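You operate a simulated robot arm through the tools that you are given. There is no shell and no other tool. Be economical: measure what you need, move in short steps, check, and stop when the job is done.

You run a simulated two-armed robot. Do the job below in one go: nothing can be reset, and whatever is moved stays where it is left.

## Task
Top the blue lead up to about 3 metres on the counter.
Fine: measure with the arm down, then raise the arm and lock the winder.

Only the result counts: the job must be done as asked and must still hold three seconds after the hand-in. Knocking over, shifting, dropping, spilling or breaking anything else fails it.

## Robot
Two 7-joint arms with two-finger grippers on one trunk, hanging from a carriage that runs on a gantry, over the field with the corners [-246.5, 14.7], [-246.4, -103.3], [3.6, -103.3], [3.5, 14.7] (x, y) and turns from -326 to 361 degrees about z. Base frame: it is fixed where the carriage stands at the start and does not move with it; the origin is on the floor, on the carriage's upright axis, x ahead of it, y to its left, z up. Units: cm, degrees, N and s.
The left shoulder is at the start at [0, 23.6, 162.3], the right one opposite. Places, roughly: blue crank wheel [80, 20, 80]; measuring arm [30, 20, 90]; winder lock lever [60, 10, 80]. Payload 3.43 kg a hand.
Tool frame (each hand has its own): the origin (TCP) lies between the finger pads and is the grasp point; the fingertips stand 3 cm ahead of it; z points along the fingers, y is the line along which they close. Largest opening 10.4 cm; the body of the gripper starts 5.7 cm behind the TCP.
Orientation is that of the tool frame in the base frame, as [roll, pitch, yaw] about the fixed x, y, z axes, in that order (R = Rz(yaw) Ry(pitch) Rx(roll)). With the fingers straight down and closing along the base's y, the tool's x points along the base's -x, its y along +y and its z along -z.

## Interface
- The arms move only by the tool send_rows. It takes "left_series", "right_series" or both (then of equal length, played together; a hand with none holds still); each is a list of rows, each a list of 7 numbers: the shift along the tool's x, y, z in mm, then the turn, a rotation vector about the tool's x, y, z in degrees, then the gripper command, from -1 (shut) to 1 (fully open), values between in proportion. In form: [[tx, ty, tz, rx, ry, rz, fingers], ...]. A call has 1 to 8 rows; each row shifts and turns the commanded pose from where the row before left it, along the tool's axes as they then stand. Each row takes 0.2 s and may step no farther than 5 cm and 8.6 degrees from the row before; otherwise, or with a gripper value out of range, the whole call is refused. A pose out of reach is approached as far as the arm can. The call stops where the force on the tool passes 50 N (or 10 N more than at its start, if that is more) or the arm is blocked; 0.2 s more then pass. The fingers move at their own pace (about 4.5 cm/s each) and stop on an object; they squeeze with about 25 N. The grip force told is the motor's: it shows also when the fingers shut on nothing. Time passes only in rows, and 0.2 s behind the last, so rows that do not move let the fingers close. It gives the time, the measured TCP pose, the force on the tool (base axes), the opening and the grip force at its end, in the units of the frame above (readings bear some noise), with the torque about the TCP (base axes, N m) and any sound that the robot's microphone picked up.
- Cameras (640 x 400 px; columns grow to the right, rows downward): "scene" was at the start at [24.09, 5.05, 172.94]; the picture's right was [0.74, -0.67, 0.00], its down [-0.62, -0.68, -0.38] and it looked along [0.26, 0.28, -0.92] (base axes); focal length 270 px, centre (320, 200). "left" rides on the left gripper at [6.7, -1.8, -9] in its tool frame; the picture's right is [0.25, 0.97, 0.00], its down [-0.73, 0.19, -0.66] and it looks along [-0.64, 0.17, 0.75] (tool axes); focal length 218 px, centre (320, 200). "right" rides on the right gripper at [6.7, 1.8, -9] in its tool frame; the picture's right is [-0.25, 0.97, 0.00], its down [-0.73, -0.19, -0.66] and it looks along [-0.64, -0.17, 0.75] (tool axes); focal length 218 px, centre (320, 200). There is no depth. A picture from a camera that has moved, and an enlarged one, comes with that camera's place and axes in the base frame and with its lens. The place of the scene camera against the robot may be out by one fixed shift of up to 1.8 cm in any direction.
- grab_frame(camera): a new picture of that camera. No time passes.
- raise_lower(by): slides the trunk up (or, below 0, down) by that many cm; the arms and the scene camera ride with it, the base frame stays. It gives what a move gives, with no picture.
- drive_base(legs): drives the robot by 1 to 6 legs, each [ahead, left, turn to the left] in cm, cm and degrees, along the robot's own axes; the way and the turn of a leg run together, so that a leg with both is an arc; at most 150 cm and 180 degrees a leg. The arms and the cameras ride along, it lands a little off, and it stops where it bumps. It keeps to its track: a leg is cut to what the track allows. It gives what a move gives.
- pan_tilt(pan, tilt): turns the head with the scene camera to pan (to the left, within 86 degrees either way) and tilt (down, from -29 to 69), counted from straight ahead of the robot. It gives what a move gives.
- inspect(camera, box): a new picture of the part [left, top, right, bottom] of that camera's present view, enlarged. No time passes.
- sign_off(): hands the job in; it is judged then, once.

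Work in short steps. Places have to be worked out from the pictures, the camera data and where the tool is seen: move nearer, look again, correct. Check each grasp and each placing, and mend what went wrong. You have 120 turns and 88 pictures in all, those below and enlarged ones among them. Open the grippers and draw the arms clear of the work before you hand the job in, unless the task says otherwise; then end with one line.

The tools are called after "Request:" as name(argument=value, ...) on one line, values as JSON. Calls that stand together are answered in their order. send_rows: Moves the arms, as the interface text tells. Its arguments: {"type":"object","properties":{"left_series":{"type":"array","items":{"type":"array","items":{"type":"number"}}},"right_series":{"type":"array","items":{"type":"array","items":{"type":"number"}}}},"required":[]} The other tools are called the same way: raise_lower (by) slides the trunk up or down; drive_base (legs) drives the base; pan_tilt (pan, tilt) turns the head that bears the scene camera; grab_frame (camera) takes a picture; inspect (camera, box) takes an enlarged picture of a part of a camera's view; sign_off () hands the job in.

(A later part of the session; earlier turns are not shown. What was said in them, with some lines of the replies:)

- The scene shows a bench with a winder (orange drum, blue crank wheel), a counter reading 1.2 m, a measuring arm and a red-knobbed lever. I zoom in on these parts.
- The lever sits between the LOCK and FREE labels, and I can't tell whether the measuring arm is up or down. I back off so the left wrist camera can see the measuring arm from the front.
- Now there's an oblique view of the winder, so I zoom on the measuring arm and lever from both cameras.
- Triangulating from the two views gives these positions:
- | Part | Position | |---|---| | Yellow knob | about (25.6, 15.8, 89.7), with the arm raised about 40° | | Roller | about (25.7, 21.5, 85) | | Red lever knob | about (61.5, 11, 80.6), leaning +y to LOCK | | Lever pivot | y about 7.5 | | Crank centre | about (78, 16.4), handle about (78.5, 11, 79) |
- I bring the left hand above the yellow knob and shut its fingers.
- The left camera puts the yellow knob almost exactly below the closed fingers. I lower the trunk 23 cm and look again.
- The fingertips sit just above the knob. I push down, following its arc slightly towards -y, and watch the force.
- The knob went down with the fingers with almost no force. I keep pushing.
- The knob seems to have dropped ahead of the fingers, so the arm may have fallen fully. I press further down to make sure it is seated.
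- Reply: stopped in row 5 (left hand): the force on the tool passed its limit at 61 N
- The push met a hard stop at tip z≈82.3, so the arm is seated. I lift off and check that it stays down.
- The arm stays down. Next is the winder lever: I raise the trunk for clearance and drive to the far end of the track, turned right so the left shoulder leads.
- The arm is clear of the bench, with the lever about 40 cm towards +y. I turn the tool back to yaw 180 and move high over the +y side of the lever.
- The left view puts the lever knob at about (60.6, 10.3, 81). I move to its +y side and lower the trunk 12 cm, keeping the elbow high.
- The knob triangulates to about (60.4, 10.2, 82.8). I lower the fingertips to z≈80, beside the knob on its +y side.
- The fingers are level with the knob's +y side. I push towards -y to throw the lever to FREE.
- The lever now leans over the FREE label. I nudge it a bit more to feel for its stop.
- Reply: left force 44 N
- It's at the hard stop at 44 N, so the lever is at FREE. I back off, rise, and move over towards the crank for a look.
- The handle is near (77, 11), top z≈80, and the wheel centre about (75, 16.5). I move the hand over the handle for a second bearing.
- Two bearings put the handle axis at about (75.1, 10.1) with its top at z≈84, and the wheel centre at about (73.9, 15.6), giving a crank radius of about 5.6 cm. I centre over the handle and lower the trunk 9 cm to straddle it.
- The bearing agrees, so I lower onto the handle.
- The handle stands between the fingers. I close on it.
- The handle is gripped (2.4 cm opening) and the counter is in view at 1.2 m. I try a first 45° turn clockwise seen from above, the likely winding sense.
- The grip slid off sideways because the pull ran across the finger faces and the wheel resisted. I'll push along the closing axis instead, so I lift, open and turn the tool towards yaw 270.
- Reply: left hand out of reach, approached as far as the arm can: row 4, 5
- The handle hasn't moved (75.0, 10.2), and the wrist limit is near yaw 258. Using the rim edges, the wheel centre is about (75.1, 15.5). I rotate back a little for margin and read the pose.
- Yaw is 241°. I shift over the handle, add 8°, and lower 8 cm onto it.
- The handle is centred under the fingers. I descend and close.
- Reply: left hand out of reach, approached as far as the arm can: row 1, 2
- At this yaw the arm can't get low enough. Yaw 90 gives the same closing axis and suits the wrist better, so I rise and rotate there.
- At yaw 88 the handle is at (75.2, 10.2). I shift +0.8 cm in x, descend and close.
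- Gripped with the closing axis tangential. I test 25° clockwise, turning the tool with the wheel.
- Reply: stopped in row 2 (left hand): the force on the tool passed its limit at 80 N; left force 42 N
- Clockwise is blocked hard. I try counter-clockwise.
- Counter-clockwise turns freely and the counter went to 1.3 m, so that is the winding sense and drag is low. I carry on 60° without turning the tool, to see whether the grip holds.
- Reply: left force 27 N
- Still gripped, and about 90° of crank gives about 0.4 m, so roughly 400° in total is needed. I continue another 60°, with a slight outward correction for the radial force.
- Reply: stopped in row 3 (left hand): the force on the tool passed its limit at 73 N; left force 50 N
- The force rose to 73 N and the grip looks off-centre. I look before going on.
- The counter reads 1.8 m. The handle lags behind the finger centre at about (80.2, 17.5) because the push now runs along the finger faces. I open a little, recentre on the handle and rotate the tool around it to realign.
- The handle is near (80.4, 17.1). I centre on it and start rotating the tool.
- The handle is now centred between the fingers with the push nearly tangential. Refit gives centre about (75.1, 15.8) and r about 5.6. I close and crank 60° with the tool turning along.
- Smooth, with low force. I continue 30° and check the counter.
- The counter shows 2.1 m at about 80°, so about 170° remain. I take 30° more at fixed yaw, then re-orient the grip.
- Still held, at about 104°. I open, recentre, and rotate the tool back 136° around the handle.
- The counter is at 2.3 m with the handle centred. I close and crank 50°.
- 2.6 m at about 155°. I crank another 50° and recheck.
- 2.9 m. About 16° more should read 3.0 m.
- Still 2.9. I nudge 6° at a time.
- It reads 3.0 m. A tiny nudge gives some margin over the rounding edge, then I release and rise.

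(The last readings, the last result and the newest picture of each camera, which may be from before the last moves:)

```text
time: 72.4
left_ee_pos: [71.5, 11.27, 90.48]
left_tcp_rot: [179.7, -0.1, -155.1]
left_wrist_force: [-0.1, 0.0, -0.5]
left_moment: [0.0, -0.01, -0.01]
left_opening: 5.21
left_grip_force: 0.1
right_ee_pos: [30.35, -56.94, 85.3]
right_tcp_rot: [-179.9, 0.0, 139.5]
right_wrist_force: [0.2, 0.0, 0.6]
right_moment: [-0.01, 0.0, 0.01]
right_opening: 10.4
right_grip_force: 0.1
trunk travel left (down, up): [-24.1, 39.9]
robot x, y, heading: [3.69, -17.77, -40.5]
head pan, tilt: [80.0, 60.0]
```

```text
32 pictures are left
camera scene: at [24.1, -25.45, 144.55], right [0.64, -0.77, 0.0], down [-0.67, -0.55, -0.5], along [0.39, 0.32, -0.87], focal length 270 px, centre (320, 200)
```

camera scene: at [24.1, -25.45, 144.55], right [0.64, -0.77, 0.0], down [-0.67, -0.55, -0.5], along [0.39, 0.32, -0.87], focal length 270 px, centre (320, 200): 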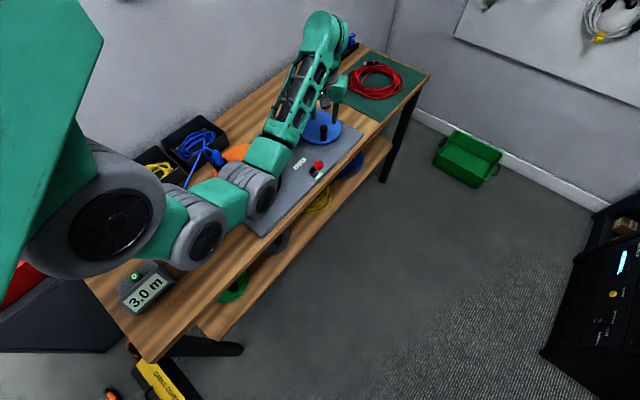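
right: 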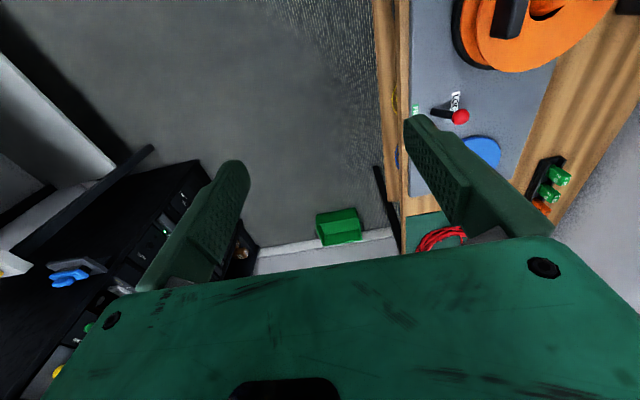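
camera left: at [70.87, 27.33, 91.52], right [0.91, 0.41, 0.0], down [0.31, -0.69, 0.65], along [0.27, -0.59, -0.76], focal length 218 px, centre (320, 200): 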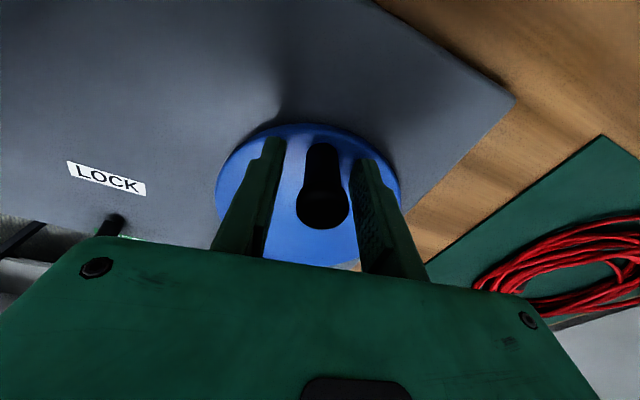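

3.0 m holds after release. Now to raise the measuring arm, I lift the trunk, draw the hand in, and turn the tool so it can pinch the yellow knob across x.

Request:
raise_lower(by=25)

Request:
send_rows(left_series=[[35.2, -27.9, 0, 0, 0, 0, 0], [35.2, -27.9, 0, 0, 0, 0, 0], [35.2, -27.9, 0, 0, 0, 0, 0], [35.2, -27.9, 0, 0, 0, 0, 0], [35.2, -27.9, 0, 0, 0, 0, 0], [35.2, -27.9, 0, 0, 0, 0, 0], [35.2, -27.9, 0, 0, 0, 0, 0], [35.2, -27.9, 0, 0, 0, 0, 0]])

Request:
send_rows(left_series=[[0, 0, 0, 0, 0, 8.5, 0], [0, 0, 0, 0, 0, 8.5, 0], [0, 0, 0, 0, 0, 8.5, 0], [0, 0, 0, 0, 0, 8.5, 0], [0, 0, 0, 0, 0, 8.5, 0], [0, 0, 0, 0, 0, 8.5, 0], [0, 0, 0, 0, 0, 8.5, 0], [0, 0, 0, 0, 0, 8.5, 0]])

Request:
send_rows(left_series=[[0, 0, 0, 0, 0, 8.5, 0], [0, 0, 0, 0, 0, 8.5, 0], [0, 0, 0, 0, 0, 8.5, 0], [0, 0, 0, 0, 0, 8.5, 0], [0, 0, 0, 0, 0, 8.5, 0], [0, 0, 0, 0, 0, 8.5, 0], [0, 0, 0, 0, 0, 8.5, 0], [0, 0, 0, 0, 0, 8, 0]])

```text
time: 74.9
left_ee_pos: [71.58, 11.49, 115.45]
left_tcp_rot: [179.7, 0.0, -155.0]
left_wrist_force: [-0.3, 0.5, 0.1]
left_moment: [0.04, 0.01, -0.02]
left_opening: 5.17
left_grip_force: 0.0
right_ee_pos: [30.35, -56.8, 110.27]
right_tcp_rot: [-179.9, -0.1, 139.5]
right_wrist_force: [0.2, -0.3, 0.2]
right_moment: [0.02, 0.04, 0.0]
right_opening: 10.39
right_grip_force: 0.1
trunk travel left (down, up): [-49.1, 14.9]
robot x, y, heading: [3.64, -18.07, -40.4]
head pan, tilt: [80.0, 60.0]
```

```text
time: 76.7
left_ee_pos: [55.56, -20.89, 115.58]
left_tcp_rot: [179.7, -0.1, -155.0]
left_wrist_force: [0.3, -0.8, 0.4]
left_moment: [0.02, 0.03, 0.04]
left_opening: 5.21
left_grip_force: 0.1
right_ee_pos: [30.45, -56.93, 110.36]
right_tcp_rot: [-179.9, -0.1, 139.5]
right_wrist_force: [-0.8, 1.3, 0.2]
right_moment: [0.01, 0.01, 0.0]
right_opening: 10.41
right_grip_force: 0.1
trunk travel left (down, up): [-49.1, 14.9]
robot x, y, heading: [3.36, -17.91, -40.6]
head pan, tilt: [80.0, 60.0]
```

```text
time: 78.5
left_ee_pos: [55.42, -20.74, 115.35]
left_tcp_rot: [179.8, -0.3, 136.9]
left_wrist_force: [-0.3, -0.7, 0.1]
left_moment: [0.0, 0.01, 0.0]
left_opening: 5.21
left_grip_force: 0.1
right_ee_pos: [30.41, -56.86, 110.3]
right_tcp_rot: [179.9, 0.0, 139.5]
right_wrist_force: [-0.3, 0.1, -0.2]
right_moment: [0.01, 0.01, -0.01]
right_opening: 10.4
right_grip_force: 0.0
trunk travel left (down, up): [-49.1, 14.9]
robot x, y, heading: [3.65, -17.67, -40.6]
head pan, tilt: [80.0, 60.0]
```

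```text
time: 80.3
left_ee_pos: [55.28, -20.66, 115.41]
left_tcp_rot: [-179.7, -0.1, 69.3]
left_wrist_force: [-0.4, -0.6, -0.6]
left_moment: [0.02, 0.01, 0.0]
left_opening: 5.21
left_grip_force: 0.0
right_ee_pos: [30.48, -56.95, 110.29]
right_tcp_rot: [180.0, 0.0, 139.5]
right_wrist_force: [0.5, -0.3, 0.4]
right_moment: [0.01, -0.03, 0.0]
right_opening: 10.42
right_grip_force: 0.0
trunk travel left (down, up): [-49.1, 14.9]
robot x, y, heading: [3.38, -17.94, -40.7]
head pan, tilt: [80.0, 60.0]
```

The hand is drawn in. I turn left 20° and drive so the hand arrives above the yellow knob.

Request:
drive_base(legs=[[0, 0, 20.5], [-31, 4.7, 0]])

Request:
grab_frame(camera="left")

Request:
grab_frame(camera="scene")

```text
time: 83.6
left_ee_pos: [25.4, 12.31, 115.45]
left_tcp_rot: [-179.8, -0.1, 89.5]
left_wrist_force: [0.3, 0.2, 0.9]
left_moment: [0.03, 0.01, -0.01]
left_opening: 5.18
left_grip_force: 0.1
right_ee_pos: [14.44, -30.21, 110.37]
right_tcp_rot: [-180.0, 0.0, 159.6]
right_wrist_force: [-0.7, -0.1, -0.6]
right_moment: [0.01, 0.0, 0.0]
right_opening: 10.4
right_grip_force: 0.0
trunk travel left (down, up): [-49.1, 14.9]
robot x, y, heading: [-24.11, -2.42, -20.3]
head pan, tilt: [80.0, 60.0]
```

```text
31 pictures are left
camera left: at [23.8, 19.02, 124.39], right [0.97, 0.25, 0.0], down [0.19, -0.73, 0.65], along [0.16, -0.63, -0.76], focal length 218 px, centre (320, 200)
```

left: 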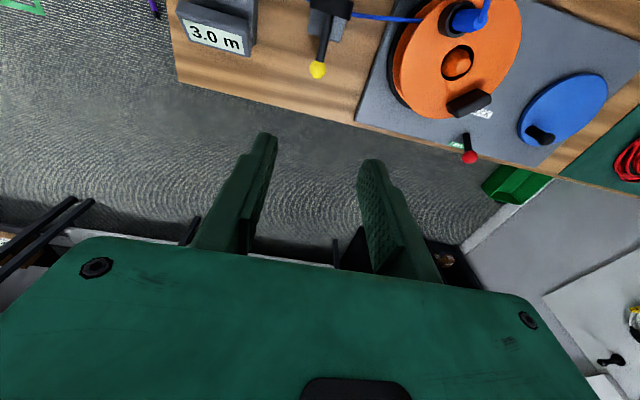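

```text
30 pictures are left
camera scene: at [-1.95, -2.89, 169.55], right [0.86, -0.51, 0.0], down [-0.44, -0.75, -0.5], along [0.25, 0.43, -0.87], focal length 270 px, centre (320, 200)
```

scene: 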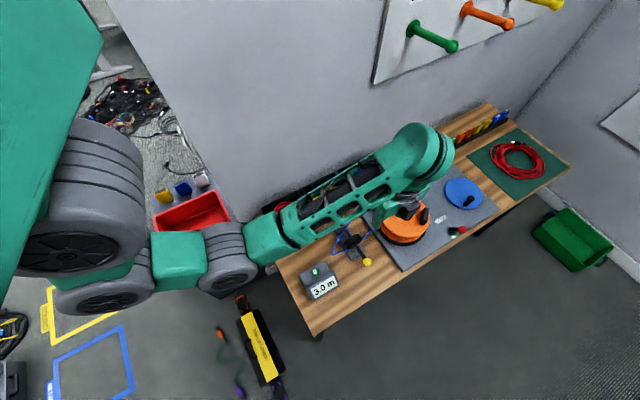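

The knob is at about (25.2, 11.7). I align and lower the trunk 23 cm for a closer look.

Request:
send_rows(left_series=[[-6, -2, 0, 0, 0, 0, 0], [0, 0, 0, 0, 0, 0, 0]])

Request:
raise_lower(by=-23)

Request:
grab_frame(camera="left")

Request:
grab_frame(camera="scene")

```text
time: 84.2
left_ee_pos: [25.05, 11.81, 115.35]
left_tcp_rot: [-179.8, -0.2, 89.5]
left_wrist_force: [0.5, 0.2, 0.8]
left_moment: [0.01, -0.01, 0.04]
left_opening: 5.19
left_grip_force: 0.0
right_ee_pos: [14.43, -30.29, 110.26]
right_tcp_rot: [-179.9, 0.0, 159.6]
right_wrist_force: [0.2, -0.2, -0.2]
right_moment: [0.0, -0.01, -0.02]
right_opening: 10.4
right_grip_force: 0.1
trunk travel left (down, up): [-49.1, 14.9]
robot x, y, heading: [-24.43, -2.23, -20.3]
head pan, tilt: [80.0, 60.0]
```

```text
time: 86.6
left_ee_pos: [25.18, 11.88, 92.43]
left_tcp_rot: [-179.9, -0.2, 89.5]
left_wrist_force: [-0.3, 0.5, -0.1]
left_moment: [-0.01, -0.03, 0.0]
left_opening: 5.17
left_grip_force: 0.0
right_ee_pos: [14.4, -30.22, 87.3]
right_tcp_rot: [-179.9, 0.0, 159.5]
right_wrist_force: [-0.4, -0.5, 0.0]
right_moment: [0.02, 0.01, 0.02]
right_opening: 10.39
right_grip_force: 0.0
trunk travel left (down, up): [-26.1, 37.9]
robot x, y, heading: [-24.23, -2.44, -20.4]
head pan, tilt: [80.0, 60.0]
```

```text
29 pictures are left
camera left: at [23.54, 18.46, 101.42], right [0.97, 0.25, 0.0], down [0.19, -0.73, 0.65], along [0.16, -0.63, -0.76], focal length 218 px, centre (320, 200)
```

left: 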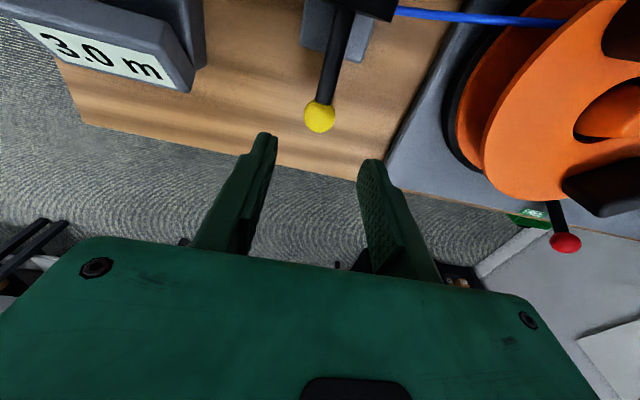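

```text
28 pictures are left
camera scene: at [-1.94, -2.9, 146.57], right [0.86, -0.51, 0.0], down [-0.44, -0.75, -0.5], along [0.25, 0.43, -0.87], focal length 270 px, centre (320, 200)
```

scene: 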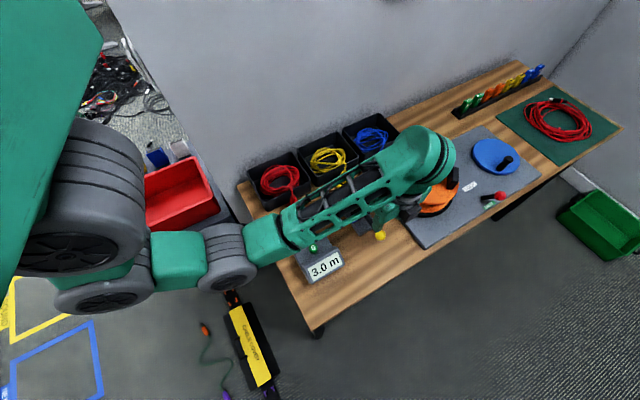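

The knob triangulates to (25.2, 11.7, 81.9), right under the fingers. I descend around it and close.

Request:
send_rows(left_series=[[0, 0, 26, 0, 0, 0, 0], [0, 0, 26, 0, 0, 0, 0], [0, 0, 26, 0, 0, 0, 0], [0, 0, 25, 0, 0, 0, 0], [0, 0, 0, 0, 0, 0, -1], [0, 0, 0, 0, 0, 0, -1], [0, 0, 0, 0, 0, 0, -1], [0, 0, 0, 0, 0, 0, -1]])

Request:
grab_frame(camera="left")

```text
time: 88.4
left_ee_pos: [25.0, 11.66, 81.9]
left_tcp_rot: [-179.8, -0.2, 89.6]
left_wrist_force: [1.1, 0.9, -3.9]
left_moment: [-0.42, -0.02, -0.04]
left_opening: 2.7
left_grip_force: 45.1
right_ee_pos: [14.45, -30.27, 87.26]
right_tcp_rot: [179.9, -0.1, 159.6]
right_wrist_force: [0.4, -0.3, 0.5]
right_moment: [0.0, 0.01, 0.03]
right_opening: 10.39
right_grip_force: 0.0
trunk travel left (down, up): [-26.1, 37.9]
robot x, y, heading: [-24.21, -2.52, -20.4]
head pan, tilt: [80.0, 60.0]
```

```text
27 pictures are left
camera left: at [23.47, 18.41, 90.84], right [0.97, 0.25, 0.0], down [0.19, -0.73, 0.65], along [0.16, -0.63, -0.76], focal length 218 px, centre (320, 200)
```

left: 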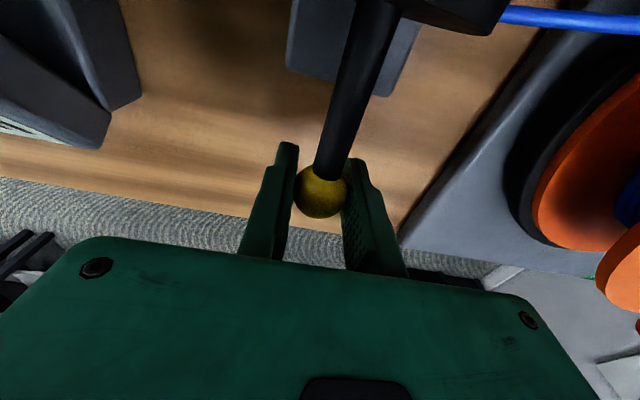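

The knob is held. I lift it along its arc (up 8.5 cm, +y 3.4 cm).

Request:
send_rows(left_series=[[2.4, 0, -19.4, 0, 0, 0, -1], [5, 0, -18.9, 0, 0, 0, -1], [7.7, 0, -17.9, 0, 0, 0, -1], [10, 0, -16.8, 0, 0, 0, -1], [9, 0, -11.5, 0, 0, 0, -1], [0, 0, 0, 0, 0, 0, -1]])

Request:
grab_frame(camera="left")

```text
time: 89.8
left_ee_pos: [25.2, 14.83, 90.64]
left_tcp_rot: [-179.6, 0.1, 89.6]
left_wrist_force: [-12.0, -15.2, 3.5]
left_moment: [-1.01, 0.11, -0.09]
left_opening: 2.69
left_grip_force: 44.9
right_ee_pos: [14.15, -30.58, 87.33]
right_tcp_rot: [-179.9, 0.0, 159.7]
right_wrist_force: [-0.6, -0.1, -0.6]
right_moment: [-0.01, 0.0, -0.04]
right_opening: 10.41
right_grip_force: 0.1
trunk travel left (down, up): [-26.1, 37.9]
robot x, y, heading: [-24.2, -2.03, -20.6]
head pan, tilt: [80.0, 60.0]
```

```text
26 pictures are left
camera left: at [23.5, 21.59, 99.61], right [0.97, 0.24, -0.01], down [0.19, -0.73, 0.66], along [0.16, -0.64, -0.75], focal length 218 px, centre (320, 200)
```

left: 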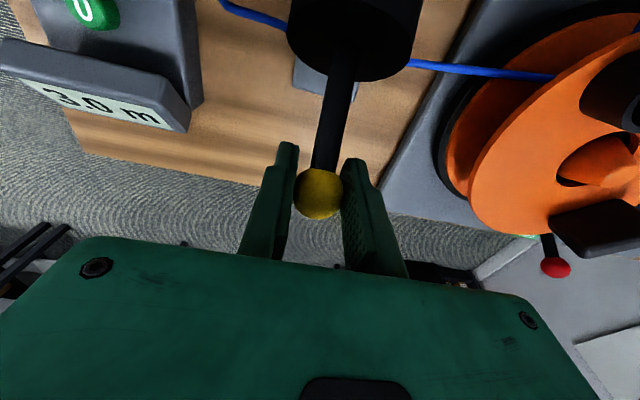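

It's back near its original height (90.6). I lift a little more to find the upper stop.

Request:
send_rows(left_series=[[0, 0, -6, 0, 0, 0, -1], [3, 0, -6, 0, 0, 0, -1], [3, 0, -5, 0, 0, 0, -1], [0, 0, 0, 0, 0, 0, -1]])

```text
time: 90.8
left_ee_pos: [25.01, 15.7, 92.0]
left_tcp_rot: [-179.4, -0.2, 89.6]
left_wrist_force: [7.3, 1.0, -32.9]
left_moment: [0.22, -0.01, 0.01]
left_opening: 2.68
left_grip_force: 45.2
right_ee_pos: [14.4, -30.31, 87.13]
right_tcp_rot: [-180.0, 0.1, 159.6]
right_wrist_force: [-0.3, -1.0, 0.0]
right_moment: [0.01, 0.05, 0.0]
right_opening: 10.41
right_grip_force: 0.0
trunk travel left (down, up): [-26.1, 37.9]
robot x, y, heading: [-24.08, -2.1, -20.4]
head pan, tilt: [80.0, 60.0]
```

A downward reaction of 33 N says this is the upper stop. I relax, open the fingers and watch the knob.

Request:
send_rows(left_series=[[0, 0, 4, 0, 0, 0, -1], [0, 0, 0, 0, 0, 0, 0], [0, 0, 0, 0, 0, 0, 0], [0, 0, 0, 0, 0, 0, 0], [0, 0, -30, 0, 0, 0, 0], [0, 0, -40, 0, 0, 0, 0], [0, 0, -40, 0, 0, 0, 0], [0, 0, 0, 0, 0, 0, 0]])

Request:
grab_frame(camera="left")

```text
time: 92.6
left_ee_pos: [25.74, 15.44, 99.78]
left_tcp_rot: [-179.9, -0.1, 89.5]
left_wrist_force: [0.1, 0.4, 0.2]
left_moment: [0.01, 0.02, -0.03]
left_opening: 5.17
left_grip_force: 0.2
left hand out of reach, approached as far as the arm can: row 7
right_ee_pos: [14.4, -30.22, 87.29]
right_tcp_rot: [-180.0, 0.0, 159.6]
right_wrist_force: [-0.7, 0.3, 0.1]
right_moment: [0.02, -0.04, 0.03]
right_opening: 10.39
right_grip_force: 0.1
trunk travel left (down, up): [-26.1, 37.9]
robot x, y, heading: [-24.48, -2.64, -20.7]
head pan, tilt: [80.0, 60.0]
```

```text
25 pictures are left
camera left: at [24.09, 22.26, 108.76], right [0.97, 0.25, 0.0], down [0.19, -0.73, 0.65], along [0.16, -0.63, -0.76], focal length 218 px, centre (320, 200)
```

left: 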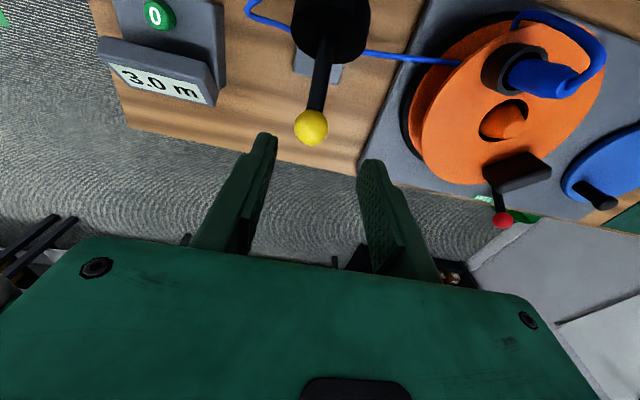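

The knob's apparent size (34 px) fits the raised position at z≈91, and the counter still shows 3.0 m. Now the lock: I raise the trunk, close the fingers and drive back to the lever station.

Request:
raise_lower(by=18)

Request:
drive_base(legs=[[31, -4.7, 0], [0, 0, -20]])

Request:
send_rows(left_series=[[0, 0, 0, 0, 0, -8.5, -1], [0, 0, 0, 0, 0, -8.5, -1], [0, 0, 0, 0, 0, -8.5, -1], [0, 0, 0, 0, 0, -8.5, -1], [0, 0, 0, 0, 0, -8.5, -1], [0, 0, 0, 0, 0, -8.5, -1], [0, 0, 0, 0, 0, -8.5, -1], [0, 0, 0, 0, 0, -8.5, -1]])

Request:
send_rows(left_series=[[0, 0, 0, 0, 0, -8.5, -1], [0, 0, 0, 0, 0, -8.5, -1], [0, 0, 0, 0, 0, -8.5, -1], [0, 0, 0, 0, 0, -8.5, -1], [0, 0, 0, 0, 0, -8.5, -1], [0, 0, 0, 0, 0, 0, -1]])

```text
time: 94.6
left_ee_pos: [25.67, 15.52, 117.72]
left_tcp_rot: [-179.8, -0.2, 89.6]
left_wrist_force: [0.3, -0.4, 0.3]
left_moment: [0.01, 0.01, 0.01]
left_opening: 5.21
left_grip_force: 0.1
right_ee_pos: [14.52, -30.21, 105.3]
right_tcp_rot: [-179.9, -0.1, 159.5]
right_wrist_force: [0.2, 0.0, 1.0]
right_moment: [0.01, 0.01, 0.02]
right_opening: 10.44
right_grip_force: 0.1
trunk travel left (down, up): [-44.1, 19.9]
robot x, y, heading: [-24.93, -2.46, -20.5]
head pan, tilt: [80.0, 60.0]
```

```text
time: 97.8
left_ee_pos: [56.04, -17.48, 117.75]
left_tcp_rot: [-179.9, -0.1, 69.8]
left_wrist_force: [0.5, -0.5, -0.5]
left_moment: [0.06, 0.01, 0.0]
left_opening: 5.2
left_grip_force: 0.0
right_ee_pos: [29.85, -56.87, 105.31]
right_tcp_rot: [-180.0, 0.0, 140.0]
right_wrist_force: [-0.4, -0.7, -0.2]
right_moment: [0.03, 0.01, -0.03]
right_opening: 10.43
right_grip_force: 0.0
trunk travel left (down, up): [-44.1, 19.9]
robot x, y, heading: [2.69, -16.91, -40.2]
head pan, tilt: [80.0, 60.0]
```

```text
time: 99.6
left_ee_pos: [55.89, -17.51, 117.77]
left_tcp_rot: [179.9, -0.1, 138.1]
left_wrist_force: [-0.4, 0.4, 0.2]
left_moment: [0.0, -0.03, 0.02]
left_opening: 0.0
left_grip_force: 24.5
right_ee_pos: [29.9, -56.79, 105.3]
right_tcp_rot: [180.0, 0.0, 139.9]
right_wrist_force: [0.5, -0.3, 0.9]
right_moment: [0.03, 0.0, 0.01]
right_opening: 10.38
right_grip_force: 0.0
trunk travel left (down, up): [-44.1, 19.9]
robot x, y, heading: [2.7, -17.76, -40.0]
head pan, tilt: [80.0, 60.0]
```

```text
time: 101.0
left_ee_pos: [55.94, -17.53, 117.75]
left_tcp_rot: [179.8, 0.0, -179.5]
left_wrist_force: [0.5, -0.3, 1.1]
left_moment: [0.01, -0.01, 0.02]
left_opening: 0.02
left_grip_force: 24.6
right_ee_pos: [29.85, -56.8, 105.14]
right_tcp_rot: [-179.9, 0.0, 140.0]
right_wrist_force: [-0.1, 0.5, 0.7]
right_moment: [0.01, 0.0, 0.02]
right_opening: 10.4
right_grip_force: 0.1
trunk travel left (down, up): [-44.1, 19.9]
robot x, y, heading: [2.68, -17.6, -40.1]
head pan, tilt: [80.0, 60.0]
```

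Tool is at yaw 180 with fingers shut. I move to the -y side of the lever and lower.

Request:
send_rows(left_series=[[-11.5, 39, 0, 0, 0, 0, -1], [-11.5, 39, 0, 0, 0, 0, -1], [-11.5, 39, 0, 0, 0, 0, -1], [-11.5, 38, 0, 0, 0, 0, -1], [0, 0, 0, 0, 0, 0, -1]])

Request:
raise_lower(by=-18)

Request:
grab_frame(camera="left")

```text
time: 102.2
left_ee_pos: [60.15, -1.83, 117.85]
left_tcp_rot: [179.8, 0.0, -179.7]
left_wrist_force: [-0.6, -0.2, 0.1]
left_moment: [-0.05, 0.01, -0.03]
left_opening: 0.01
left_grip_force: 25.2
right_ee_pos: [29.89, -56.77, 105.25]
right_tcp_rot: [-179.9, 0.0, 139.9]
right_wrist_force: [0.2, 0.3, 0.7]
right_moment: [0.02, -0.03, -0.06]
right_opening: 10.4
right_grip_force: 0.1
trunk travel left (down, up): [-44.1, 19.9]
robot x, y, heading: [3.14, -17.36, -40.0]
head pan, tilt: [80.0, 60.0]
```

```text
time: 104.2
left_ee_pos: [60.23, -1.78, 99.71]
left_tcp_rot: [179.7, 0.0, -179.6]
left_wrist_force: [0.1, 0.5, 0.7]
left_moment: [-0.01, 0.02, 0.01]
left_opening: 0.0
left_grip_force: 25.0
right_ee_pos: [30.0, -56.82, 87.3]
right_tcp_rot: [180.0, 0.0, 139.9]
right_wrist_force: [0.0, 0.2, -0.1]
right_moment: [-0.01, -0.02, -0.01]
right_opening: 10.41
right_grip_force: 0.0
trunk travel left (down, up): [-26.1, 37.9]
robot x, y, heading: [2.86, -17.49, -40.2]
head pan, tilt: [80.0, 60.0]
```

```text
24 pictures are left
camera left: at [53.51, -3.67, 108.75], right [-0.26, 0.97, 0.0], down [0.73, 0.19, 0.66], along [0.63, 0.17, -0.75], focal length 218 px, centre (320, 200)
```

left: 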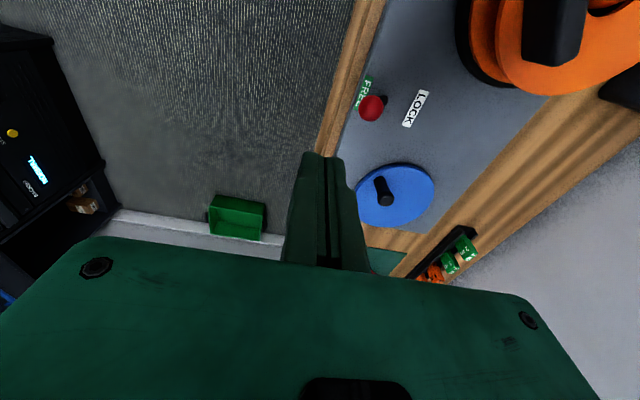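

The lever knob is at about (60.1, 4.6) at FREE. I lower beside it, at y -1.8.

Request:
send_rows(left_series=[[0, 0, 35, 0, 0, 0, -1], [0, 0, 35, 0, 0, 0, -1], [0, 0, 35, 0, 0, 0, -1], [0, 0, 35, 0, 0, 0, -1], [0, 0, 26, 0, 0, 0, -1], [0, 0, 0, 0, 0, 0, -1]])

Request:
grab_frame(camera="left")

```text
time: 105.6
left_ee_pos: [60.05, -1.77, 82.97]
left_tcp_rot: [179.8, 0.2, -179.6]
left_wrist_force: [0.7, 0.3, -0.6]
left_moment: [-0.02, 0.01, 0.03]
left_opening: 0.0
left_grip_force: 25.0
right_ee_pos: [29.94, -56.75, 87.25]
right_tcp_rot: [-180.0, 0.0, 139.9]
right_wrist_force: [0.3, -0.1, -0.8]
right_moment: [0.0, 0.01, -0.03]
right_opening: 10.38
right_grip_force: 0.1
trunk travel left (down, up): [-26.1, 37.9]
robot x, y, heading: [2.68, -17.8, -40.1]
head pan, tilt: [80.0, 60.0]
```

```text
23 pictures are left
camera left: at [53.38, -3.59, 91.95], right [-0.26, 0.97, 0.0], down [0.73, 0.19, 0.66], along [0.64, 0.17, -0.75], focal length 218 px, centre (320, 200)
```

left: 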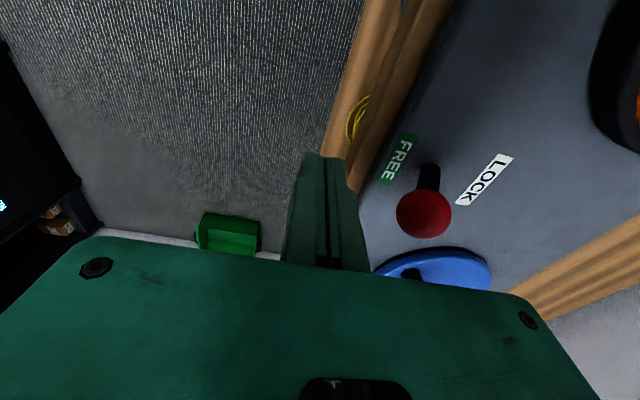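

Finger and knob are level. I push towards +y to LOCK.

Request:
send_rows(left_series=[[-6, 15, 0, 0, 0, 0, -1], [0, 15, 0, 0, 0, 0, -1], [0, 14, 0, 0, 0, 0, -1], [0, 14, 0, 0, 0, 0, -1], [0, 13, 0, 0, 0, 0, -1], [0, 12, 0, 0, 0, 0, -1], [0, 10, 0, 0, 0, 0, -1]])

Request:
grab_frame(camera="left")

```text
time: 107.2
left_ee_pos: [60.68, 7.06, 83.09]
left_tcp_rot: [-179.9, 0.0, -179.7]
left_wrist_force: [-3.8, -11.7, 5.0]
left_moment: [-0.2, 0.1, 0.13]
left_opening: 0.04
left_grip_force: 25.0
right_ee_pos: [29.88, -57.11, 87.29]
right_tcp_rot: [-179.9, 0.1, 139.8]
right_wrist_force: [-0.6, 0.3, -0.7]
right_moment: [0.02, 0.02, -0.01]
right_opening: 10.42
right_grip_force: 0.0
trunk travel left (down, up): [-26.1, 37.9]
robot x, y, heading: [2.55, -17.55, -40.0]
head pan, tilt: [80.0, 60.0]
```

```text
22 pictures are left
camera left: at [54.09, 5.3, 92.09], right [-0.26, 0.97, 0.0], down [0.73, 0.2, 0.66], along [0.63, 0.17, -0.75], focal length 218 px, centre (320, 200)
```

left: 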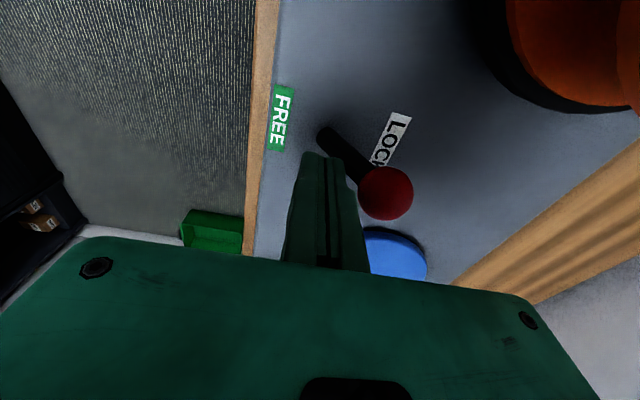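

The lever leans over the LOCK label. I push on to feel the stop.

Request:
send_rows(left_series=[[0, 6, 0, 0, 0, 0, -1], [0, 6, 0, 0, 0, 0, -1], [0, 6, 0, 0, 0, 0, -1]])

```text
time: 107.9
left_ee_pos: [60.82, 7.2, 83.19]
left_tcp_rot: [-178.2, -0.1, 179.9]
left_wrist_force: [-5.1, -30.4, 8.2]
left_moment: [-0.57, 0.21, 0.25]
left_opening: 0.0
left_grip_force: 24.9
right_ee_pos: [29.63, -57.47, 87.37]
right_tcp_rot: [-179.9, 0.1, 139.7]
right_wrist_force: [0.4, 1.0, 0.0]
right_moment: [-0.05, 0.0, -0.01]
right_opening: 10.39
right_grip_force: 0.1
trunk travel left (down, up): [-26.1, 37.9]
robot x, y, heading: [2.93, -17.8, -40.2]
head pan, tilt: [80.0, 60.0]
stopped in row 3 (left hand): the force on the tool passed its limit at 53 N (the readings are from after the stop); the commanded pose is now the measured one
```

Hard stop at 53 N, so the winder is locked. I back off towards -y, rise, and draw clear.

Request:
send_rows(left_series=[[0, -20, 0, 0, 0, 0, -1], [0, -30, 0, 0, 0, 0, -1], [0, 0, -40, 0, 0, 0, -1], [0, 0, -40, 0, 0, 0, -1], [0, -40, -40, 0, 0, 0, 0], [0, -45, 0, 0, 0, 0, 1], [0, -45, 0, 0, 0, 0, 1], [0, -45, 0, 0, 0, 0, 1]])

Request:
raise_lower(by=20)

Request:
grab_frame(camera="scene")

Request:
inspect(camera="scene", box=[100, 100, 400, 290])

```text
refused: row 5 steps farther than a row can; nothing moved
```

```text
time: 110.1
left_ee_pos: [60.7, 8.3, 103.28]
left_tcp_rot: [-179.1, 0.1, -179.9]
left_wrist_force: [0.7, 0.2, 0.1]
left_moment: [0.04, 0.02, 0.05]
left_opening: 0.01
left_grip_force: 25.9
right_ee_pos: [29.82, -56.9, 107.34]
right_tcp_rot: [180.0, 0.0, 139.7]
right_wrist_force: [0.7, -0.1, -0.1]
right_moment: [-0.07, -0.01, -0.04]
right_opening: 10.42
right_grip_force: 0.0
trunk travel left (down, up): [-46.1, 17.9]
robot x, y, heading: [2.83, -17.57, -40.2]
head pan, tilt: [80.0, 60.0]
```

```text
21 pictures are left
camera scene: at [23.41, -25.49, 166.55], right [0.64, -0.77, 0.0], down [-0.67, -0.55, -0.5], along [0.38, 0.32, -0.87], focal length 270 px, centre (320, 200)
```

scene: 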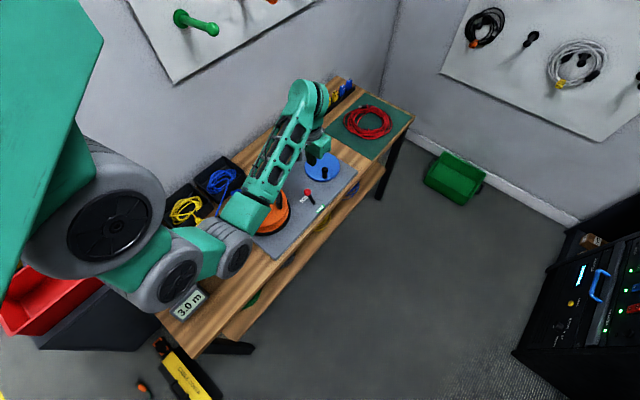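

```text
2.11 times, centred on (250, 195) of scene
camera zoom: at [23.41, -25.49, 166.55], right [0.64, -0.77, 0.0], down [-0.67, -0.55, -0.5], along [0.38, 0.32, -0.87], focal length 568 px, centre (467, 210)
```

zoom: 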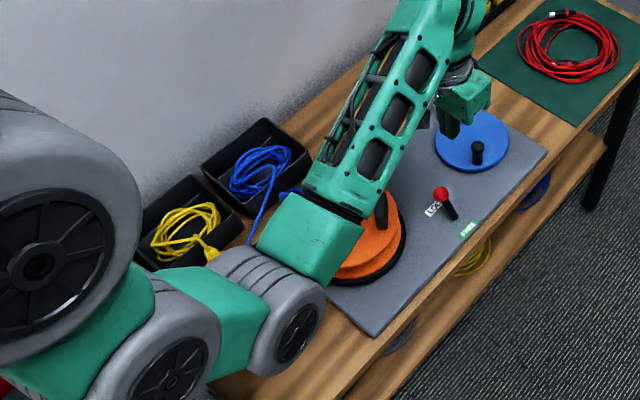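

The rows were refused, but the trunk lift cleared the lever, which still leans to LOCK. I draw the arm clear and drive back for a final check.

Request:
send_rows(left_series=[[0, -45, 0, 0, 0, 0, 1], [0, -45, 0, 0, 0, 0, 1], [0, -45, 0, 0, 0, 0, 1], [0, -45, 0, 0, 0, 0, 1], [0, -45, 0, 0, 0, 0, 1], [0, -45, 0, 0, 0, 0, 1]])

Request:
drive_base(legs=[[0, 0, 40], [-25, -25, 0]])

Request:
pan_tilt(pan=35, tilt=40)

Request:
grab_frame(camera="scene")

```text
time: 111.5
left_ee_pos: [61.06, -18.93, 103.45]
left_tcp_rot: [-179.2, 0.0, -179.9]
left_wrist_force: [0.8, -0.3, 0.9]
left_moment: [-0.03, 0.02, -0.01]
left_opening: 10.41
left_grip_force: 0.1
right_ee_pos: [29.86, -57.04, 107.25]
right_tcp_rot: [180.0, 0.0, 139.7]
right_wrist_force: [0.2, 0.1, -0.5]
right_moment: [0.0, 0.01, 0.03]
right_opening: 10.41
right_grip_force: 0.1
trunk travel left (down, up): [-46.1, 17.9]
robot x, y, heading: [2.92, -17.48, -40.1]
head pan, tilt: [80.0, 60.0]
```

```text
time: 115.6
left_ee_pos: [22.66, -5.83, 103.45]
left_tcp_rot: [-179.2, 0.0, -140.3]
left_wrist_force: [0.0, -0.8, 0.7]
left_moment: [0.05, -0.06, -0.02]
left_opening: 10.41
left_grip_force: 0.1
right_ee_pos: [23.09, -55.07, 107.38]
right_tcp_rot: [179.9, 0.0, 179.3]
right_wrist_force: [0.2, 0.1, -0.6]
right_moment: [0.04, -0.02, 0.03]
right_opening: 10.41
right_grip_force: 0.1
trunk travel left (down, up): [-46.1, 17.9]
robot x, y, heading: [-22.8, -42.25, -0.7]
head pan, tilt: [80.0, 60.0]
```

```text
time: 116.7
left_ee_pos: [22.77, -5.87, 103.46]
left_tcp_rot: [-179.3, 0.1, -140.2]
left_wrist_force: [-0.4, -0.4, 0.6]
left_moment: [-0.01, 0.0, 0.03]
left_opening: 10.41
left_grip_force: 0.0
right_ee_pos: [23.05, -55.05, 107.15]
right_tcp_rot: [180.0, 0.0, 179.4]
right_wrist_force: [-0.9, -0.5, 1.1]
right_moment: [0.0, -0.04, 0.02]
right_opening: 10.42
right_grip_force: 0.1
trunk travel left (down, up): [-46.1, 17.9]
robot x, y, heading: [-22.68, -42.13, -0.4]
head pan, tilt: [35.0, 40.0]
```

```text
19 pictures are left
camera scene: at [4.44, -36.65, 169.23], right [0.57, -0.82, 0.0], down [-0.53, -0.36, -0.77], along [0.63, 0.43, -0.64], focal length 270 px, centre (320, 200)
```

scene: 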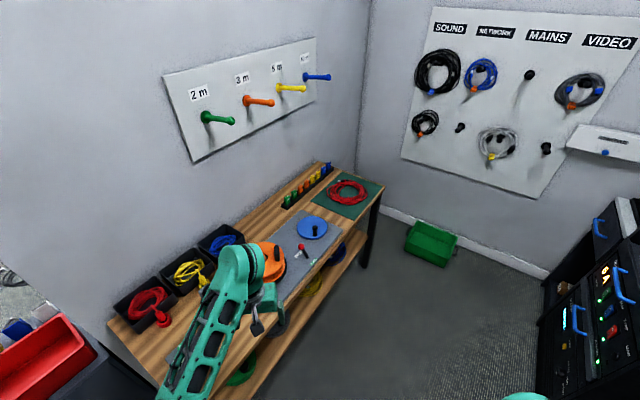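

The arm blocks the view of the meter. I drive farther back and look again.

Request:
drive_base(legs=[[-40, -5, 0]])

Request:
pan_tilt(pan=28, tilt=35)

Request:
grab_frame(camera="scene")

```text
time: 119.2
left_ee_pos: [-17.32, -10.8, 103.59]
left_tcp_rot: [-179.3, 0.0, -141.0]
left_wrist_force: [-1.0, 0.6, -0.3]
left_moment: [0.02, 0.0, 0.01]
left_opening: 10.39
left_grip_force: 0.1
right_ee_pos: [-17.55, -59.97, 107.3]
right_tcp_rot: [-179.9, 0.0, 178.7]
right_wrist_force: [-0.4, -0.3, 0.1]
right_moment: [-0.04, -0.02, 0.0]
right_opening: 10.39
right_grip_force: 0.0
trunk travel left (down, up): [-46.1, 17.9]
robot x, y, heading: [-63.05, -46.38, -1.2]
head pan, tilt: [35.0, 40.0]
```

```text
time: 119.9
left_ee_pos: [-17.21, -10.76, 103.66]
left_tcp_rot: [-179.2, 0.1, -141.0]
left_wrist_force: [0.2, 0.3, 0.2]
left_moment: [0.03, -0.03, -0.01]
left_opening: 10.39
left_grip_force: 0.2
right_ee_pos: [-17.72, -59.89, 107.38]
right_tcp_rot: [-180.0, 0.0, 178.7]
right_wrist_force: [0.5, -0.7, 0.0]
right_moment: [0.0, -0.02, -0.01]
right_opening: 10.41
right_grip_force: 0.1
trunk travel left (down, up): [-46.1, 17.9]
robot x, y, heading: [-63.23, -45.99, -1.2]
head pan, tilt: [28.0, 35.0]
```

```text
18 pictures are left
camera scene: at [-35.21, -42.09, 169.99], right [0.45, -0.89, 0.0], down [-0.51, -0.26, -0.82], along [0.73, 0.37, -0.57], focal length 270 px, centre (320, 200)
```

scene: 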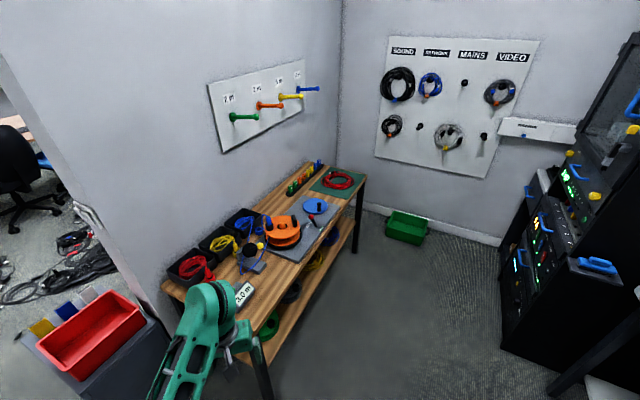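

Request:
inspect(camera="scene", box=[210, 180, 350, 310])

```text
3.08 times, centred on (280, 245) of scene
camera zoom: at [-35.21, -42.09, 169.99], right [0.45, -0.89, 0.0], down [-0.51, -0.26, -0.82], along [0.73, 0.37, -0.57], focal length 830 px, centre (443, 62)
```

zoom: 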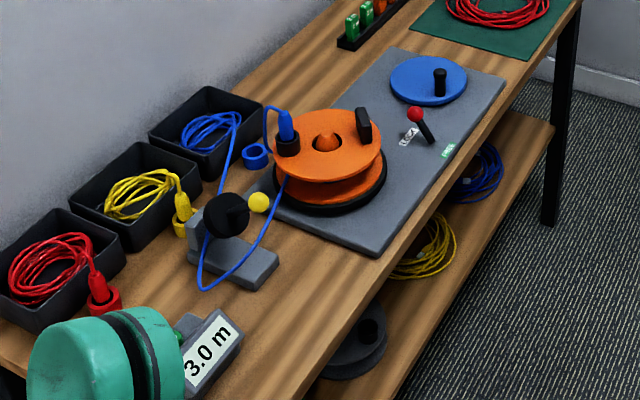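

The counter reads 3.0 m, the measuring arm is up, the lever is at LOCK, everything else looks in place, and the grippers are open and clear. I hand in.

Request:
sign_off()

```text
The job is handed in.
```

The blue lead is wound to 3.0 m on the counter, the measuring arm is raised again, and the winder is locked.
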